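You operate a simulated robot arm through the tools that you are given. There is no shell and no other tool. Be economical: measure what you need, move in short steps, check, and stop when the job is done.

You run a simulated robot arm. Do the job below in one go: nothing can be reset, and whatever is moved stays where it is left.

Task
Take the shackle with the smallest size on its label from the top of the steel workbench and leave it on top of the chain.

The check looks at the end state, three seconds after you hand in, the way a careful person would. Anything else that was tipped, shoved, dropped, spilled or broken makes it a failure.

Robot
A 7-joint arm with a two-finger parallel gripper on a trunk, on a base that drives. Base frame: it is fixed to the floor where the robot stands at the start and does not move with it; the origin is under the middle of the robot, x ahead of it, y to its left, z up. Units: m, degrees, N and s.
With the tool pointing down near the work surface it reaches from about 0.2 to 0.74 m from the robot's upright axis, wherever it stands. Its first joint turns from -166.0 to 166.0 degrees. Payload 1.57 kg.
Tool frame: the origin (TCP) lies between the finger pads and is the grasp point; the fingertips stand 0.03 m ahead of it; z points along the fingers, y is the line along which they close. Largest opening 0.11 m; finger width 0.024, thickness 0.012; the body of the gripper, 0.048 by 0.112 m, starts 0.078 m behind the TCP.
Orientation is that of the tool frame in the base frame, as [roll, pitch, yaw] about the fixed x, y, z axes, in that order (R = Rz(yaw) Ry(pitch) Rx(roll)). With the fingers straight down and closing along the base's y, the tool's x points along the base's -x, its y along +y and its z along -z.

Tools
- The arm moves only by the tool jog_arm. Its argument "targets" is a list of rows, each an object (a shift or turn left out is 0, a gripper value left out holds the last) with "linear": the shift along the base's x, y, z in units of 150 mm (1.0 is 150 mm), a list of three; "angular": the turn, a rotation vector about the base's x, y, z in units of 120 degrees (1.0 is 120 degrees), a list of three; "gripper": the opening, from 0 (shut) to 1 (fully open). In form: [{"linear": [dx, dy, dz], "angular": [rx, ry, rz], "gripper": gripper}, ...]. A call has 1 to 10 rows; each row is the pose to reach, as a shift and turn from the pose commanded when the call began. A call with a number of a shift or a turn outside -1 to 1 is refused whole. A row lasts 0.2 s, in which the tool goes at most 0.05 m and 8.6 degrees; a call with a longer step from one row to the next is refused whole, and so is a gripper value outside its range. Where a pose cannot be reached the arm comes as near as it can. A force on the tool above 40 N (or 10 N above the force at the start of the call, whichever is more), or a blocked arm, ends the call early, and 0.2 s more pass. Each finger travels about 0.045 m/s and halts on what it meets, pressing with about 24 N; the grip force reading is that of the motor and also rises with nothing between the fingers. The clock runs only during rows and for 0.2 s after the last one: add rows that repeat a pose to give the fingers time. The reply holds the time, the measured pose of the TCP, the force on the tool along the base axes, the opening and the grip force, in the units named above and with some noise.
- Cameras (640 x 400 px; columns grow to the right, rows downward): "scene" is now at [0.0256, 0.1157, 1.5282]; the picture's right is [-0.36, -0.93, 0.00], its down [-0.62, 0.24, -0.75] and it looks along [0.70, -0.27, -0.67] (base axes); focal length 274 px, centre (320, 200). "wrist" rides on the gripper at [0.07, 0.016, -0.141] in the tool frame; the picture's right is [-0.23, 0.97, 0.00], its down [-0.86, -0.20, -0.48] and it looks along [-0.47, -0.11, 0.88] (tool axes); focal length 222 px, centre (320, 200).
- get_image(camera): a new picture of that camera. No time passes.
- slide_trunk(by): slides the trunk up (or, below 0, down) by that many m; the arm and the scene camera ride with it, the base frame stays. It gives what a move gives, with no picture.
- roll_base(legs): drives the robot by 1 to 6 legs, each [ahead, turn to the left] in m and degrees, along the robot's own axes; the way and the turn of a leg run together, so that a leg with both is an arc; at most 1.5 m and 180 degrees a leg. The arm and the cameras ride along, it lands a little off, and it stops where it bumps. It gives what a move gives.
- aim_head(pan, tilt): turns the head with the scene camera to pan (to the left, within 155 degrees either way) and tilt (down, from -29 to 69), counted from straight ahead of the robot. It gives what a move gives.
- point_at(camera, pixels): for up to 12 pixels [column, row] of the newest picture of that camera ("zoom" is the newest enlarged one), the place [x, y, z] in the base frame of the surface seen there, good to about 0.003 m, but the place of the scene camera against the robot may be out by one fixed shift of up to 0.025 m in any direction. No time passes.
- enlarge(camera, box): a new picture of the part [left, top, right, bottom] of that camera's present view, enlarged. No time passes.
- sign_off(): hands the job in; it is judged then, once.

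Keep the steps short. Do not move on a guess: measure, check each grasp and each placing, and mend mistakes. In all there are 80 turns and 68 pictures (those below and enlarged ones count). Leave the gripper open and the arm clear of the work at the hand-in unless told otherwise, and finish with a single line.

The tools are called after "Request:" by a JSON object that holds its "api" and its "payload". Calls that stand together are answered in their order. jog_arm: Moves the arm, as the interface text tells. Its arguments: {"type":"object","properties":{"targets":{"type":"array"}},"required":["targets"]} The other tools are called the same way: slide_trunk (by) slides the trunk up or down; roll_base (legs) drives the base; aim_head (pan, tilt) turns the head that bears the scene camera; get_image (camera) takes a picture; point_at (camera, pixels) gives the place of the surface under pixels of a picture; enlarge (camera, box) takes an enlarged picture of a part of a camera's view; sign_off () hands the job in.

At the start:

```text
t: 0.0
eef_pos: [0.4815, -0.0377, 1.149]
tool_rot: [-179.9, 0.0, -179.7]
force: [-0.5, -0.3, 0.5]
gripper_width: 0.11
finger_force: 0.0
trunk travel left (down, up): [-0.45, 0.14]
robot x, y, heading: [-0.0002, -0.0057, 0.0]
head pan, tilt: [-20.9, 41.8]
```

scene: 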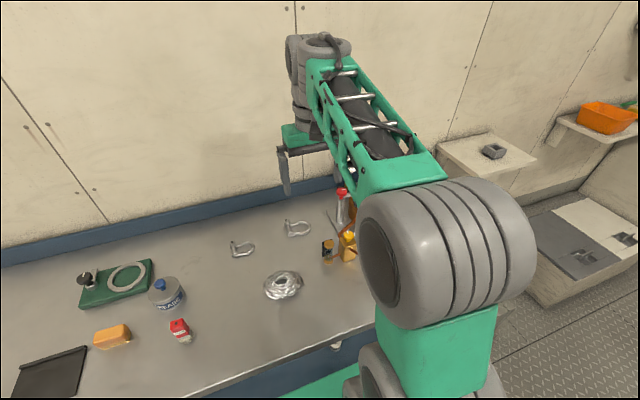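
wrist: 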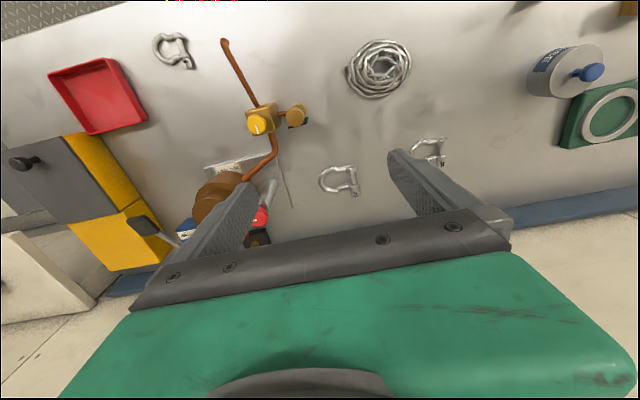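

I see three shackles in the wrist picture (near (173,50), (339,180), (428,150)), and a coiled item near (378,68) that may be the chain. I will enlarge these to read the labels.

Request:
{"api": "enlarge", "payload": {"camera": "wrist", "box": [300, 120, 460, 220]}}

Request:
{"api": "enlarge", "payload": {"camera": "wrist", "box": [130, 10, 290, 110]}}

Request:
{"api": "enlarge", "payload": {"camera": "scene", "box": [200, 190, 360, 310]}}

```text
4.00 times, centred on (380, 170) of wrist
```

zoom: 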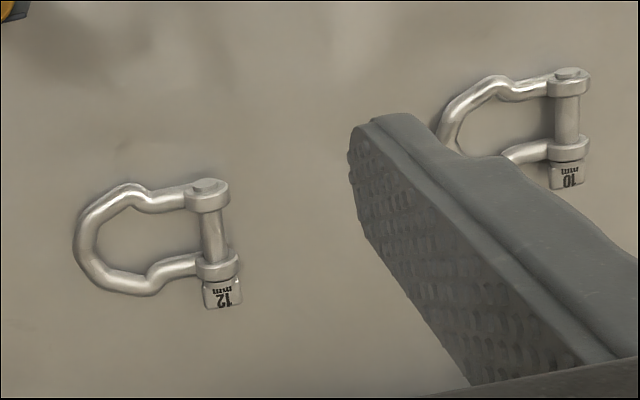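

```text
4.00 times, centred on (210, 60) of wrist
```

zoom: 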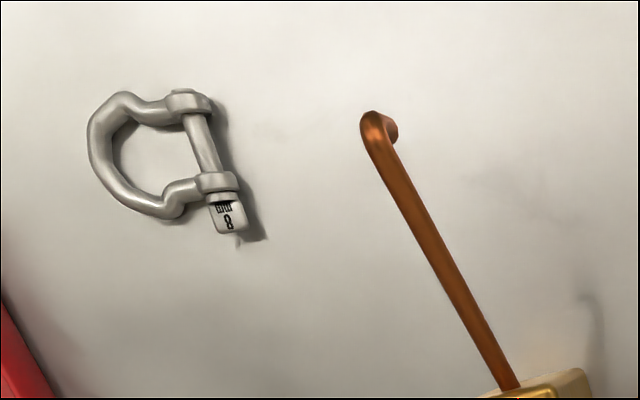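

```text
3.33 times, centred on (280, 250) of scene
```

zoom: 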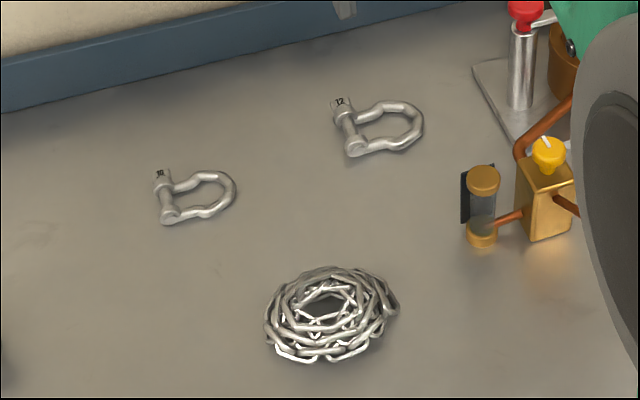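

The labels read 12, 10 and 8 mm, so the 8 mm one at wrist (173,50) is the smallest so far. I will measure it and the chain, and pan the head to look for other shackles.

Request:
{"api": "get_image", "payload": {"camera": "wrist"}}

Request:
{"api": "point_at", "payload": {"camera": "wrist", "pixels": [[154, 47], [168, 60], [177, 35], [182, 48], [187, 64], [205, 60], [346, 70], [410, 65], [378, 42], [378, 96], [382, 67], [256, 118]]}}

Request:
{"api": "aim_head", "payload": {"pan": -50, "tilt": 50}}

Request:
{"api": "get_image", "payload": {"camera": "scene"}}

```text
62 pictures are left
```

wrist: 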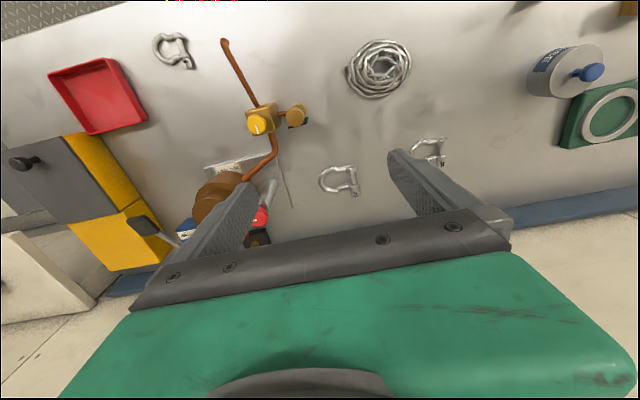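

```text
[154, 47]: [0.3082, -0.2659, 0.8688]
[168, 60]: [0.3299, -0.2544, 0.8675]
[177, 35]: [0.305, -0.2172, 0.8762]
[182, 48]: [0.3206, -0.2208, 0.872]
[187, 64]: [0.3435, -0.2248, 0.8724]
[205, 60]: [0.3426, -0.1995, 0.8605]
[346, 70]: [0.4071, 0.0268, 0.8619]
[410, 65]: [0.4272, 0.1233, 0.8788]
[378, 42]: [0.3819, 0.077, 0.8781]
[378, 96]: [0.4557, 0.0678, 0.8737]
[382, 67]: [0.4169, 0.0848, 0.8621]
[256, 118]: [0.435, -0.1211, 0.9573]
```

```text
t: 0.9
eef_pos: [0.4811, -0.0365, 1.1483]
tool_rot: [180.0, -0.1, -179.9]
force: [0.0, 0.5, 0.1]
gripper_width: 0.1099
finger_force: 0.1
trunk travel left (down, up): [-0.45, 0.14]
robot x, y, heading: [0.002, 0.0017, 0.0]
head pan, tilt: [-50.0, 50.0]
```

```text
61 pictures are left
```

scene: 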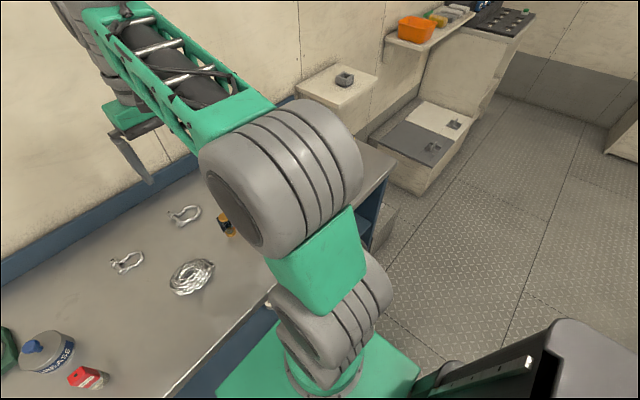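

The 8 mm shackle lies at about (0.32,-0.24). The copper pipe and the red tray are its neighbours, so I will measure their heights in the wrist view.

Request:
{"api": "point_at", "payload": {"camera": "wrist", "pixels": [[224, 42], [232, 58], [242, 78], [253, 100], [258, 122], [294, 112], [108, 62], [145, 118], [116, 58], [140, 122], [95, 100], [272, 150]]}}

Request:
{"api": "enlarge", "payload": {"camera": "wrist", "box": [40, 10, 320, 185]}}

```text
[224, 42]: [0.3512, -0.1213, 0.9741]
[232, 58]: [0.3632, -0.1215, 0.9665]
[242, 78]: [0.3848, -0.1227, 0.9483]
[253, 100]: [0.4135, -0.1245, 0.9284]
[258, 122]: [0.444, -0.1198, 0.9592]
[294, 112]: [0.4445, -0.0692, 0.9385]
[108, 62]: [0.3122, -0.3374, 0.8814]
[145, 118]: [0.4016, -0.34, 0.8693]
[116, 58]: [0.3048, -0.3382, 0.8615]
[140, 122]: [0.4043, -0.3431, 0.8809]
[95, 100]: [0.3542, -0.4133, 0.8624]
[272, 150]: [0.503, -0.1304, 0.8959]
```

```text
2.29 times, centred on (180, 98) of wrist
```

zoom: 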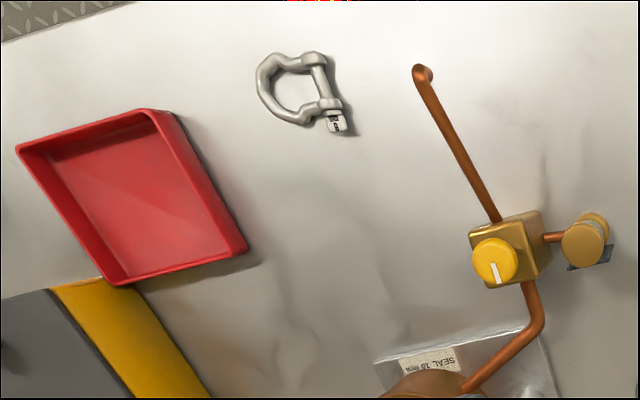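

The path is clear if I stay high: the pipe tops out at about 0.975. I will move at the current height toward the shackle.

Request:
{"api": "jog_arm", "payload": {"targets": [{"linear": [-0.19, -0.2, 0], "gripper": 1}, {"linear": [-0.38, -0.4, 0]}, {"linear": [-0.57, -0.6, 0]}, {"linear": [-0.76, -0.8, 0]}, {"linear": [-0.95, -1.0, 0]}, {"linear": [-0.95, -1.0, 0]}]}}

Request:
{"api": "get_image", "payload": {"camera": "wrist"}}

```text
t: 2.3
eef_pos: [0.3386, -0.1876, 1.1481]
tool_rot: [180.0, 0.0, -179.9]
force: [-0.2, -0.7, -1.1]
gripper_width: 0.1102
finger_force: 0.1
trunk travel left (down, up): [-0.45, 0.14]
robot x, y, heading: [0.0022, 0.0018, 0.2]
head pan, tilt: [-50.0, 50.0]
```

```text
59 pictures are left
```

wrist: 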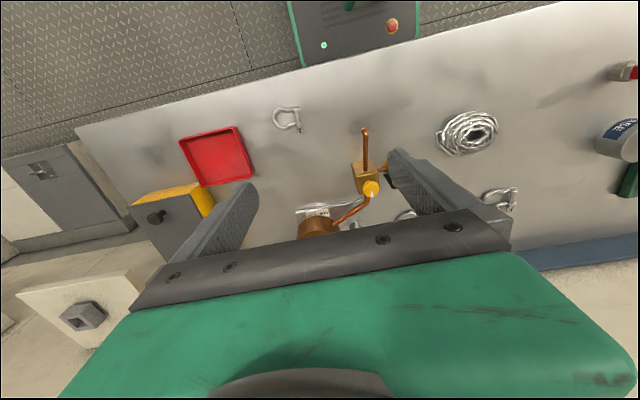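

No further shackles on the near edge. I will enlarge the 8 mm one at (287,117) and measure it.

Request:
{"api": "enlarge", "payload": {"camera": "wrist", "box": [247, 92, 327, 142]}}

```text
8.00 times, centred on (287, 117) of wrist
```

zoom: 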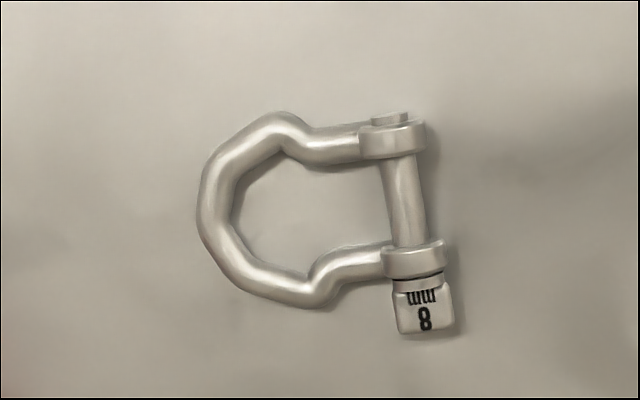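

Request:
{"api": "point_at", "payload": {"camera": "zoom", "pixels": [[392, 117], [395, 143], [405, 200], [412, 262], [424, 320], [270, 128], [215, 195], [250, 275], [310, 295], [345, 150], [350, 262], [300, 210]]}}

```text
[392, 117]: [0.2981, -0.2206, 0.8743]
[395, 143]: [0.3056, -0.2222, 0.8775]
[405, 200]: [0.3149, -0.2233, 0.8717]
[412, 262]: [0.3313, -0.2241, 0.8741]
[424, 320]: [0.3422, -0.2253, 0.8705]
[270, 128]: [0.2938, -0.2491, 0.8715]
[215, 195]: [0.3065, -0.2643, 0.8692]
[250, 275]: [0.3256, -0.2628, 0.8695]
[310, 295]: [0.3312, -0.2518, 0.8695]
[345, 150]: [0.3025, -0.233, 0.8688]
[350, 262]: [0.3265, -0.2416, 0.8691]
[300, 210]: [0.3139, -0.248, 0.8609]
```

Pin centre is about (0.317,-0.223), bow crown about (0.314,-0.267), pin axis about -6°. I will line up over (0.316,-0.243), turn -6°, narrow the fingers a little and come down to z≈0.98.

Request:
{"api": "jog_arm", "payload": {"targets": [{"linear": [-0.075, -0.185, 0], "angular": [0, 0, -0.025], "gripper": 0.8}, {"linear": [-0.15, -0.37, 0], "angular": [0, 0, -0.05]}, {"linear": [-0.15, -0.37, -0.28], "angular": [0, 0, -0.05]}, {"linear": [-0.15, -0.37, -0.56], "angular": [0, 0, -0.05]}, {"linear": [-0.15, -0.37, -0.84], "angular": [0, 0, -0.05]}, {"linear": [-0.15, -0.37, -1.0], "angular": [0, 0, -0.05]}, {"linear": [-0.15, -0.37, -1.0], "angular": [0, 0, -0.05]}]}}

Request:
{"api": "get_image", "payload": {"camera": "wrist"}}

Request:
{"api": "get_image", "payload": {"camera": "scene"}}

```text
t: 3.9
eef_pos: [0.3187, -0.2423, 0.9994]
tool_rot: [179.9, 0.0, 174.2]
force: [0.2, -0.7, 0.4]
gripper_width: 0.0881
finger_force: 0.0
trunk travel left (down, up): [-0.45, 0.14]
robot x, y, heading: [0.0018, -0.0021, -0.3]
head pan, tilt: [-50.0, 50.0]
```

```text
57 pictures are left
```

wrist: 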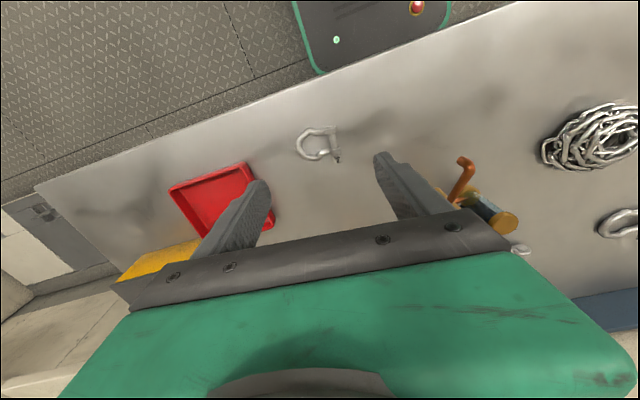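

```text
56 pictures are left
```

scene: 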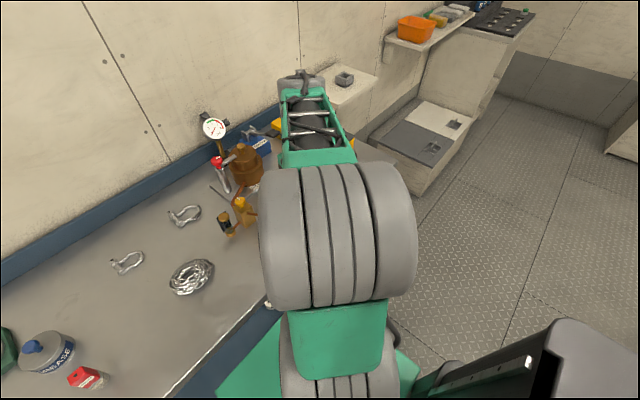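

The shackle is at (318,145), between the fingers. I will enlarge and re-measure it.

Request:
{"api": "enlarge", "payload": {"camera": "wrist", "box": [238, 95, 398, 195]}}

Request:
{"api": "point_at", "payload": {"camera": "wrist", "pixels": [[332, 130], [334, 143], [337, 158], [299, 147], [312, 158], [308, 132], [248, 163], [273, 225], [262, 185], [320, 146], [464, 162]]}}

```text
4.00 times, centred on (318, 145) of wrist
```

zoom: 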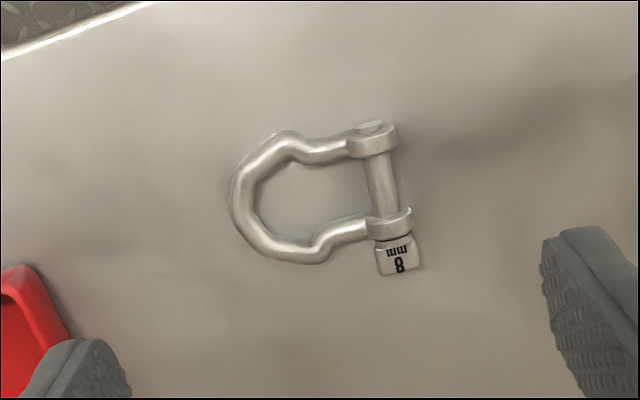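

```text
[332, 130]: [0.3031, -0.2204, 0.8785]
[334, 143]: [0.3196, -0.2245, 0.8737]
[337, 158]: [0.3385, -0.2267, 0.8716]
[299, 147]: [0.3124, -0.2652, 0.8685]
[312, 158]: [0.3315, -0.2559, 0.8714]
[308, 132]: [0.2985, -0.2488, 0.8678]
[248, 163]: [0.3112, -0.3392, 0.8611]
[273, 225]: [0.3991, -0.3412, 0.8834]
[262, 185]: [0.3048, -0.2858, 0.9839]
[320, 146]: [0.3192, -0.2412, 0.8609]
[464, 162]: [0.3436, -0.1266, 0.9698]
```

Measured centre is about (0.318,-0.242), matching the TCP, and the tray edge is at y=-0.339, clear of the finger at about -0.30. I will descend straight to TCP z≈0.893.

Request:
{"api": "jog_arm", "payload": {"targets": [{"linear": [0, 0, -0.2]}, {"linear": [0, 0, -0.4]}, {"linear": [0, 0, -0.55]}, {"linear": [0, 0, -0.65]}, {"linear": [0, 0, -0.7]}, {"linear": [0, 0, -0.7]}]}}

Request:
{"api": "get_image", "payload": {"camera": "wrist"}}

```text
t: 5.3
eef_pos: [0.3162, -0.2426, 0.8921]
tool_rot: [-179.9, 0.0, 174.2]
force: [-0.8, 0.4, -0.4]
gripper_width: 0.0881
finger_force: 0.0
trunk travel left (down, up): [-0.45, 0.14]
robot x, y, heading: [-0.0014, -0.0026, 0.1]
head pan, tilt: [-50.0, 50.0]
```

```text
54 pictures are left
```

wrist: 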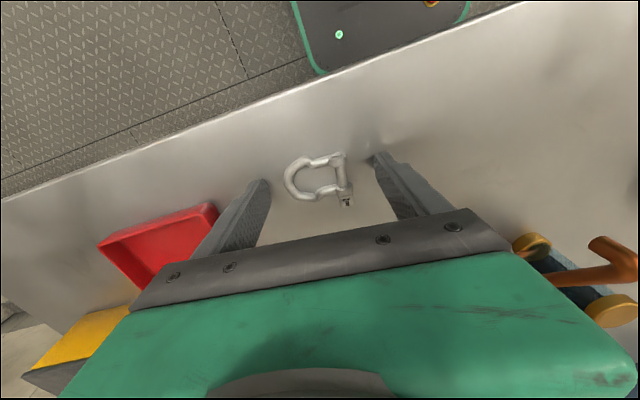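

The fingers straddle the shackle. I will close to about 0.4 (shackle ~0.055 long) and hold the pose for time.

Request:
{"api": "jog_arm", "payload": {"targets": [{"gripper": 0.4}, {"gripper": 0.4}, {"gripper": 0.4}, {"gripper": 0.4}, {"gripper": 0.4}]}}

Request:
{"api": "get_image", "payload": {"camera": "wrist"}}

```text
t: 6.5
eef_pos: [0.3159, -0.2419, 0.8926]
tool_rot: [-180.0, 0.1, 174.2]
force: [0.1, -1.1, 0.6]
gripper_width: 0.0544
finger_force: 23.8
trunk travel left (down, up): [-0.45, 0.14]
robot x, y, heading: [0.0013, -0.0046, 0.2]
head pan, tilt: [-50.0, 50.0]
```

```text
53 pictures are left
```

wrist: 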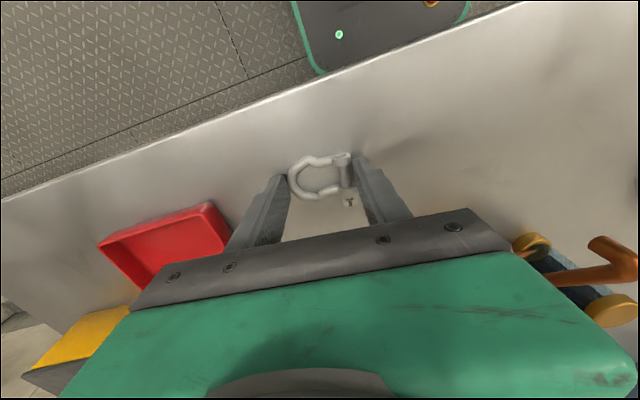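

The fingers stopped on it at 0.054 m with 24 N. I will lift a little and check that it holds.

Request:
{"api": "jog_arm", "payload": {"targets": [{"linear": [0, 0, 0.05], "gripper": 0.35}, {"linear": [0, 0, 0.15]}, {"linear": [0, 0, 0.3]}, {"linear": [0, 0, 0.5]}, {"linear": [0, 0, 0.7]}, {"linear": [0, 0, 0.9]}, {"linear": [0, 0, 1.0]}, {"linear": [0, 0, 1.0]}]}}

Request:
{"api": "enlarge", "payload": {"camera": "wrist", "box": [200, 100, 440, 250]}}

```text
t: 8.3
eef_pos: [0.3154, -0.2425, 1.0424]
tool_rot: [179.9, 0.1, 174.2]
force: [-0.5, 0.9, -0.3]
gripper_width: 0.0545
finger_force: 23.8
trunk travel left (down, up): [-0.45, 0.14]
robot x, y, heading: [0.0017, 0.0014, 0.1]
head pan, tilt: [-50.0, 50.0]
```

```text
2.67 times, centred on (320, 175) of wrist
```

zoom: 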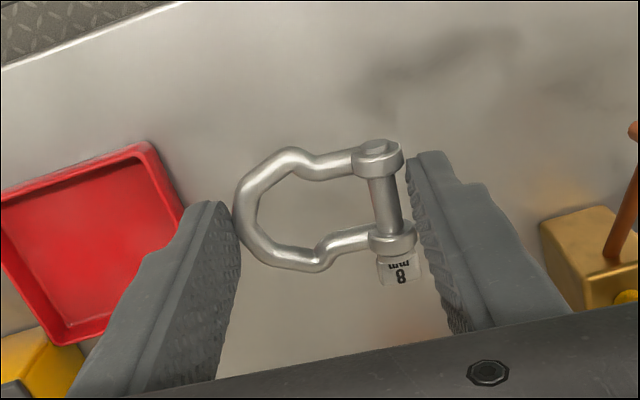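

The shackle is held firmly. I will raise it to about z=1.13 and then travel toward the chain, well above the copper pipe.

Request:
{"api": "jog_arm", "payload": {"targets": [{"linear": [0, 0, 0.3]}, {"linear": [0, 0, 0.6]}, {"linear": [0.08, 0.25, 0.6]}, {"linear": [0.16, 0.5, 0.6]}, {"linear": [0.24, 0.75, 0.6]}, {"linear": [0.32, 1.0, 0.6]}, {"linear": [0.32, 1.0, 0.6]}]}}

Request:
{"api": "jog_arm", "payload": {"targets": [{"linear": [0.1, 0.25, 0]}, {"linear": [0.2, 0.5, 0]}, {"linear": [0.3, 0.75, 0]}, {"linear": [0.38, 1.0, 0]}, {"linear": [0.38, 1.0, 0]}]}}

Request:
{"api": "get_image", "payload": {"camera": "wrist"}}

```text
t: 9.9
eef_pos: [0.3641, -0.0927, 1.1315]
tool_rot: [180.0, 0.1, 174.1]
force: [1.1, 0.7, 0.4]
gripper_width: 0.0547
finger_force: 24.1
trunk travel left (down, up): [-0.45, 0.14]
robot x, y, heading: [-0.0014, -0.0059, 0.0]
head pan, tilt: [-50.0, 50.0]
```

```text
t: 11.1
eef_pos: [0.4231, 0.0564, 1.1357]
tool_rot: [-180.0, 0.0, 174.1]
force: [0.0, 0.1, -0.6]
gripper_width: 0.0541
finger_force: 23.8
trunk travel left (down, up): [-0.45, 0.14]
robot x, y, heading: [0.0015, 0.0018, -0.1]
head pan, tilt: [-50.0, 50.0]
```

```text
51 pictures are left
```

wrist: 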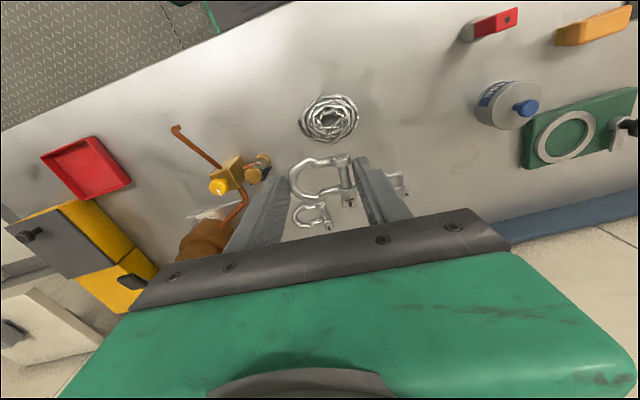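

The chain is at (330,118). I will enlarge and measure its rim, its hole and the top height.

Request:
{"api": "enlarge", "payload": {"camera": "wrist", "box": [282, 88, 378, 148]}}

```text
6.67 times, centred on (330, 118) of wrist
```

zoom: 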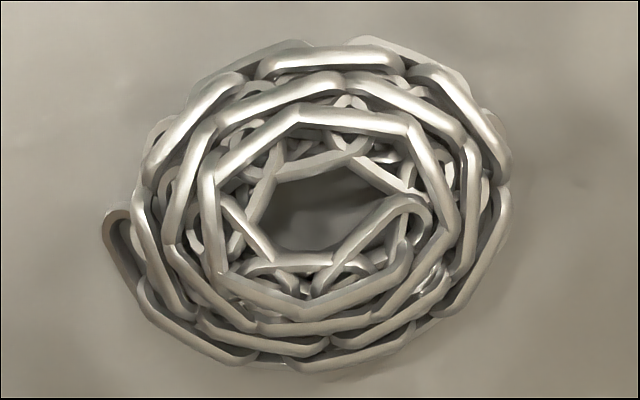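

Request:
{"api": "point_at", "payload": {"camera": "zoom", "pixels": [[330, 62], [210, 200], [300, 310], [430, 170], [345, 120], [420, 80], [490, 220], [210, 340], [150, 250], [315, 210], [235, 150], [400, 260]]}}

```text
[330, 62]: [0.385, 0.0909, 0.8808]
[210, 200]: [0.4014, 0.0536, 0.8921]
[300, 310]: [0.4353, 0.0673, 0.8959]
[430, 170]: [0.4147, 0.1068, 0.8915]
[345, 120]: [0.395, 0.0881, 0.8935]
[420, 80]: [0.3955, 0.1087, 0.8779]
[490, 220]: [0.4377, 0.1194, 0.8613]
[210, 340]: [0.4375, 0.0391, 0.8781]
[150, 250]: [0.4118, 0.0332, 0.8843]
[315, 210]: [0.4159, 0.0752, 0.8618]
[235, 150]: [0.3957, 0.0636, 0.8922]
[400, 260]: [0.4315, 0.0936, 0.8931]
```

The chain's centre is about (0.414, 0.079), with its top ring at z≈0.895. The shackle's bottom sits about 0.033 below the TCP, so contact is expected at TCP z≈0.928. I will align and come down to about 0.985 first.

Request:
{"api": "jog_arm", "payload": {"targets": [{"linear": [-0.06, 0.15, 0]}, {"linear": [-0.06, 0.15, -0.25]}, {"linear": [-0.06, 0.15, -0.5]}, {"linear": [-0.06, 0.15, -0.75]}, {"linear": [-0.06, 0.15, -1.0]}, {"linear": [-0.06, 0.15, -1.0]}]}}

Request:
{"api": "get_image", "payload": {"camera": "wrist"}}

Request:
{"api": "aim_head", "payload": {"pan": 0, "tilt": 50}}

Request:
{"api": "get_image", "payload": {"camera": "scene"}}

```text
t: 12.5
eef_pos: [0.4121, 0.0779, 0.9829]
tool_rot: [179.9, 0.0, 174.1]
force: [-0.7, 0.8, -1.0]
gripper_width: 0.0547
finger_force: 24.0
trunk travel left (down, up): [-0.45, 0.14]
robot x, y, heading: [0.0039, -0.0024, -0.0]
head pan, tilt: [-50.0, 50.0]
```

```text
49 pictures are left
```

wrist: 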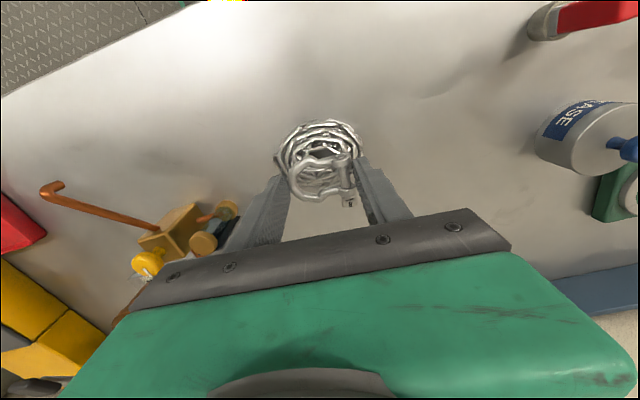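

```text
t: 13.7
eef_pos: [0.4114, 0.0778, 0.9836]
tool_rot: [180.0, 0.0, 174.2]
force: [0.5, -0.2, -0.5]
gripper_width: 0.0543
finger_force: 24.0
trunk travel left (down, up): [-0.45, 0.14]
robot x, y, heading: [0.0002, -0.0049, -0.1]
head pan, tilt: [0.0, 50.0]
```

```text
48 pictures are left
```

scene: 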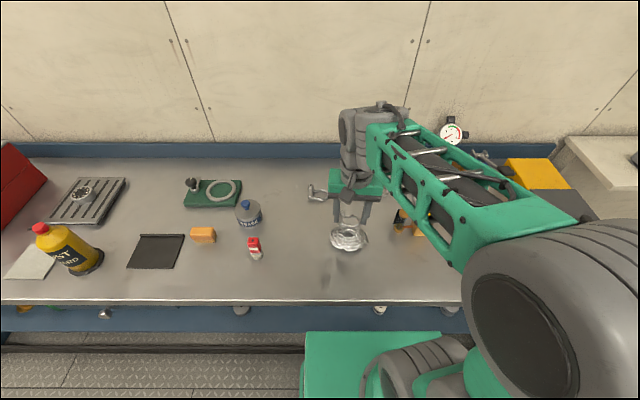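

Aligned over the chain; the shackle silhouette sits over its centre. The left part of the bench has no further shackles. I will lower to about z=0.935.

Request:
{"api": "jog_arm", "payload": {"targets": [{"linear": [0.013, 0.007, -0.15]}, {"linear": [0.013, 0.007, -0.25]}, {"linear": [0.013, 0.007, -0.32]}, {"linear": [0.013, 0.007, -0.32]}]}}

Request:
{"api": "enlarge", "payload": {"camera": "wrist", "box": [220, 100, 420, 225]}}

Request:
{"api": "enlarge", "payload": {"camera": "scene", "box": [300, 180, 400, 260]}}

```text
t: 14.7
eef_pos: [0.4141, 0.0806, 0.9351]
tool_rot: [-180.0, 0.0, 174.4]
force: [0.1, 0.2, -0.2]
gripper_width: 0.0546
finger_force: 24.2
trunk travel left (down, up): [-0.45, 0.14]
robot x, y, heading: [0.0009, -0.0035, 0.1]
head pan, tilt: [0.0, 50.0]
```

```text
3.20 times, centred on (320, 162) of wrist
```

zoom: 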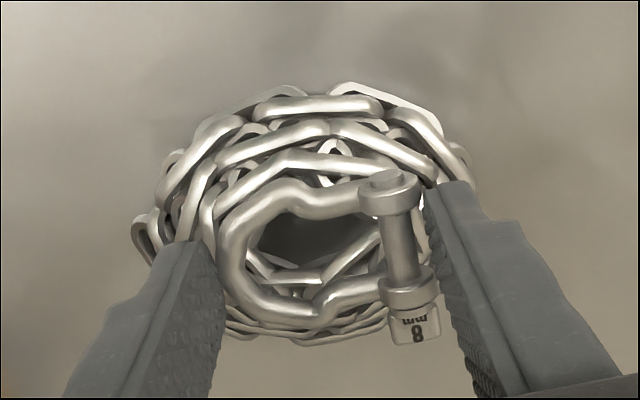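

```text
5.00 times, centred on (350, 220) of scene
```

zoom: 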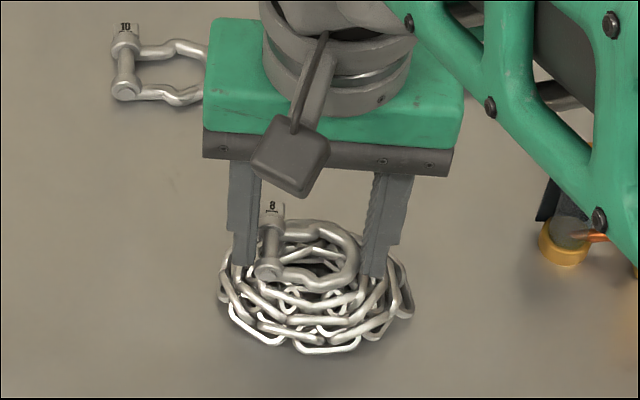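

It sits nicely over the chain, a few mm above it. The label side makes it extend toward +x, so I will shift 4 mm back and lower in small steps, watching the force.

Request:
{"api": "jog_arm", "payload": {"targets": [{"linear": [-0.027, 0, 0]}, {"linear": [-0.027, 0, -0.02]}, {"linear": [-0.027, 0, -0.035]}, {"linear": [-0.027, 0, -0.035]}]}}

Request:
{"api": "enlarge", "payload": {"camera": "wrist", "box": [220, 100, 420, 225]}}

```text
t: 15.7
eef_pos: [0.4095, 0.08, 0.9309]
tool_rot: [180.0, 0.2, 174.2]
force: [-1.2, 1.1, 17.2]
gripper_width: 0.0546
finger_force: 23.8
trunk travel left (down, up): [-0.45, 0.14]
robot x, y, heading: [0.0002, -0.0026, 0.2]
head pan, tilt: [0.0, 50.0]
```

```text
3.20 times, centred on (320, 162) of wrist
```

zoom: 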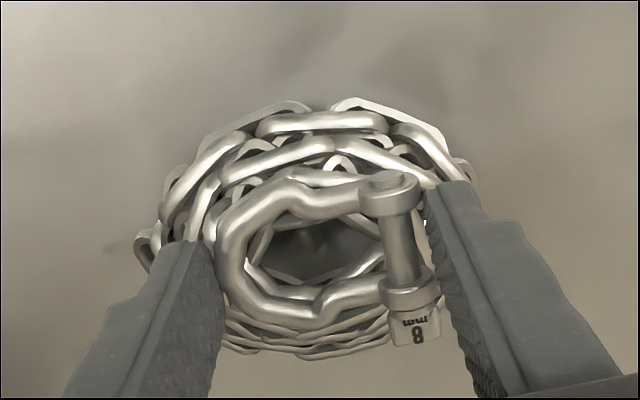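

Contact at z=0.931 with 17 N upward. I will ease up 2 mm to relieve the press, then open the fingers slowly.

Request:
{"api": "jog_arm", "payload": {"targets": [{"linear": [0, 0, 0.012]}, {"linear": [0, 0, 0.012]}]}}

```text
t: 16.3
eef_pos: [0.4098, 0.079, 0.9315]
tool_rot: [179.9, -0.1, 174.2]
force: [2.3, 1.4, 7.0]
gripper_width: 0.0542
finger_force: 23.6
trunk travel left (down, up): [-0.45, 0.14]
robot x, y, heading: [0.0001, -0.002, 0.1]
head pan, tilt: [0.0, 50.0]
```

The force is down to 7 N with contact still kept. I will open in small amounts.

Request:
{"api": "jog_arm", "payload": {"targets": [{"gripper": 0.52}, {"gripper": 0.56}, {"gripper": 0.62}, {"gripper": 0.68}, {"gripper": 0.72}, {"gripper": 0.72}]}}

Request:
{"api": "enlarge", "payload": {"camera": "wrist", "box": [220, 100, 420, 225]}}

Request:
{"api": "enlarge", "payload": {"camera": "scene", "box": [300, 180, 400, 260]}}

```text
t: 17.7
eef_pos: [0.4083, 0.0799, 0.9325]
tool_rot: [-180.0, 0.0, 174.1]
force: [0.5, -0.4, -0.1]
gripper_width: 0.0792
finger_force: 0.1
trunk travel left (down, up): [-0.45, 0.14]
robot x, y, heading: [0.0007, 0.001, -0.2]
head pan, tilt: [0.0, 50.0]
```

```text
3.20 times, centred on (320, 162) of wrist
```

zoom: 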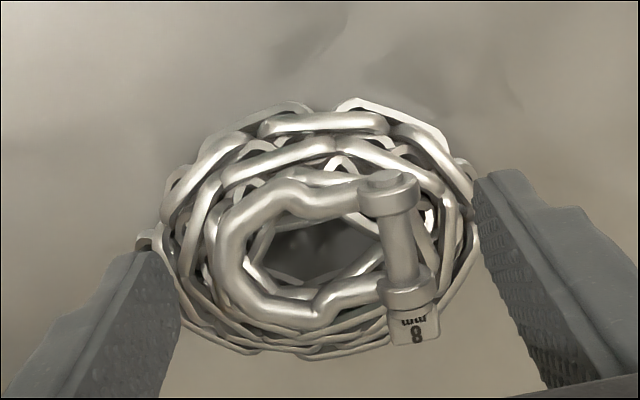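

```text
5.00 times, centred on (350, 220) of scene
```

zoom: 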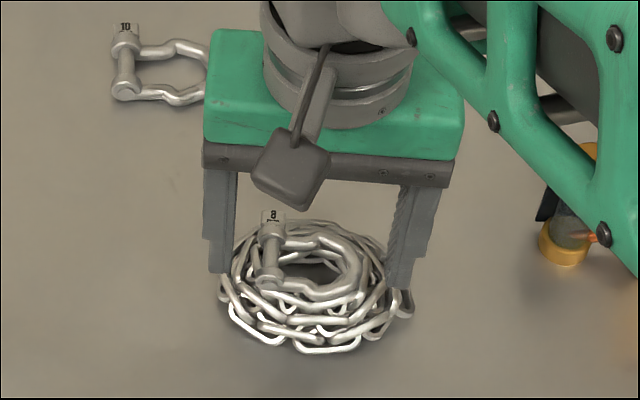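

The shackle rests on the chain and is released. I will rise straight up, open fully, and check.

Request:
{"api": "jog_arm", "payload": {"targets": [{"linear": [0, 0, 0.08]}, {"linear": [0, 0, 0.2]}, {"linear": [0, 0, 0.4]}, {"linear": [0, 0, 0.7]}, {"linear": [0, 0, 1.0], "gripper": 1}, {"linear": [0, 0, 1.0], "gripper": 1}, {"linear": [0, 0, 1.0], "gripper": 1}]}}

Request:
{"api": "jog_arm", "payload": {"targets": [{"linear": [0, 0, 0.3]}, {"linear": [0, 0, 0.6]}, {"linear": [0, 0, 0.6]}, {"linear": [0, 0, 0.6]}, {"linear": [0, 0, 0.6]}]}}

Request:
{"api": "get_image", "payload": {"camera": "wrist"}}

Request:
{"api": "enlarge", "payload": {"camera": "wrist", "box": [262, 75, 390, 155]}}

Request:
{"api": "enlarge", "payload": {"camera": "scene", "box": [300, 180, 400, 260]}}

```text
t: 19.3
eef_pos: [0.4108, 0.081, 1.0787]
tool_rot: [179.9, -0.1, 174.2]
force: [0.7, 0.7, 0.1]
gripper_width: 0.1097
finger_force: 0.0
trunk travel left (down, up): [-0.45, 0.14]
robot x, y, heading: [-0.0012, -0.0015, 0.2]
head pan, tilt: [0.0, 50.0]
```

```text
t: 20.5
eef_pos: [0.4093, 0.082, 1.1719]
tool_rot: [-180.0, 0.0, 174.3]
force: [0.0, -0.3, 0.2]
gripper_width: 0.1098
finger_force: 0.0
trunk travel left (down, up): [-0.45, 0.14]
robot x, y, heading: [-0.0035, -0.0032, -0.2]
head pan, tilt: [0.0, 50.0]
```

```text
42 pictures are left
```

wrist: 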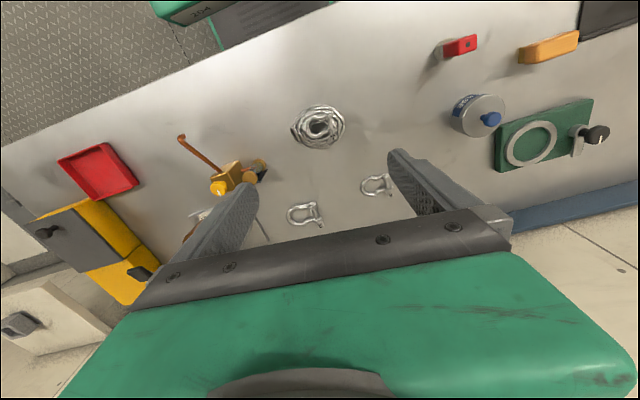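

```text
5.00 times, centred on (326, 115) of wrist
```

zoom: 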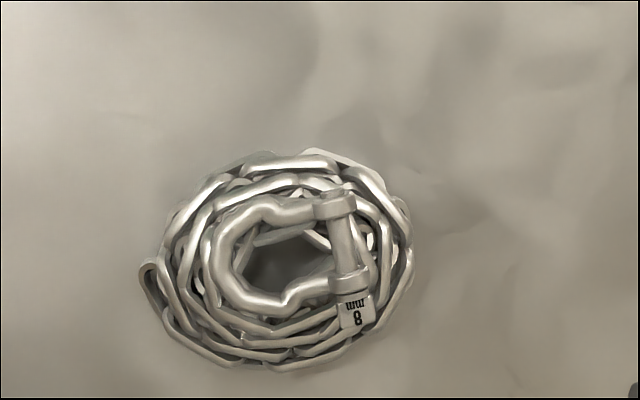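

```text
5.00 times, centred on (350, 220) of scene
```

zoom: 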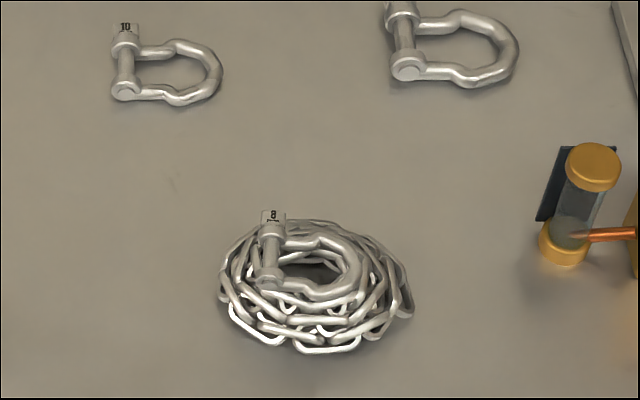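

The 8 mm shackle lies centred and still on the chain. Everything else is in place, the arm is clear and the gripper is open, so I will hand in.

Request:
{"api": "sign_off", "payload": {}}

```text
The job is handed in.
```

The 8 mm shackle, the smallest of the three on the bench (8, 10 and 12 mm), now rests on top of the chain, and nothing else was seen to have moved.
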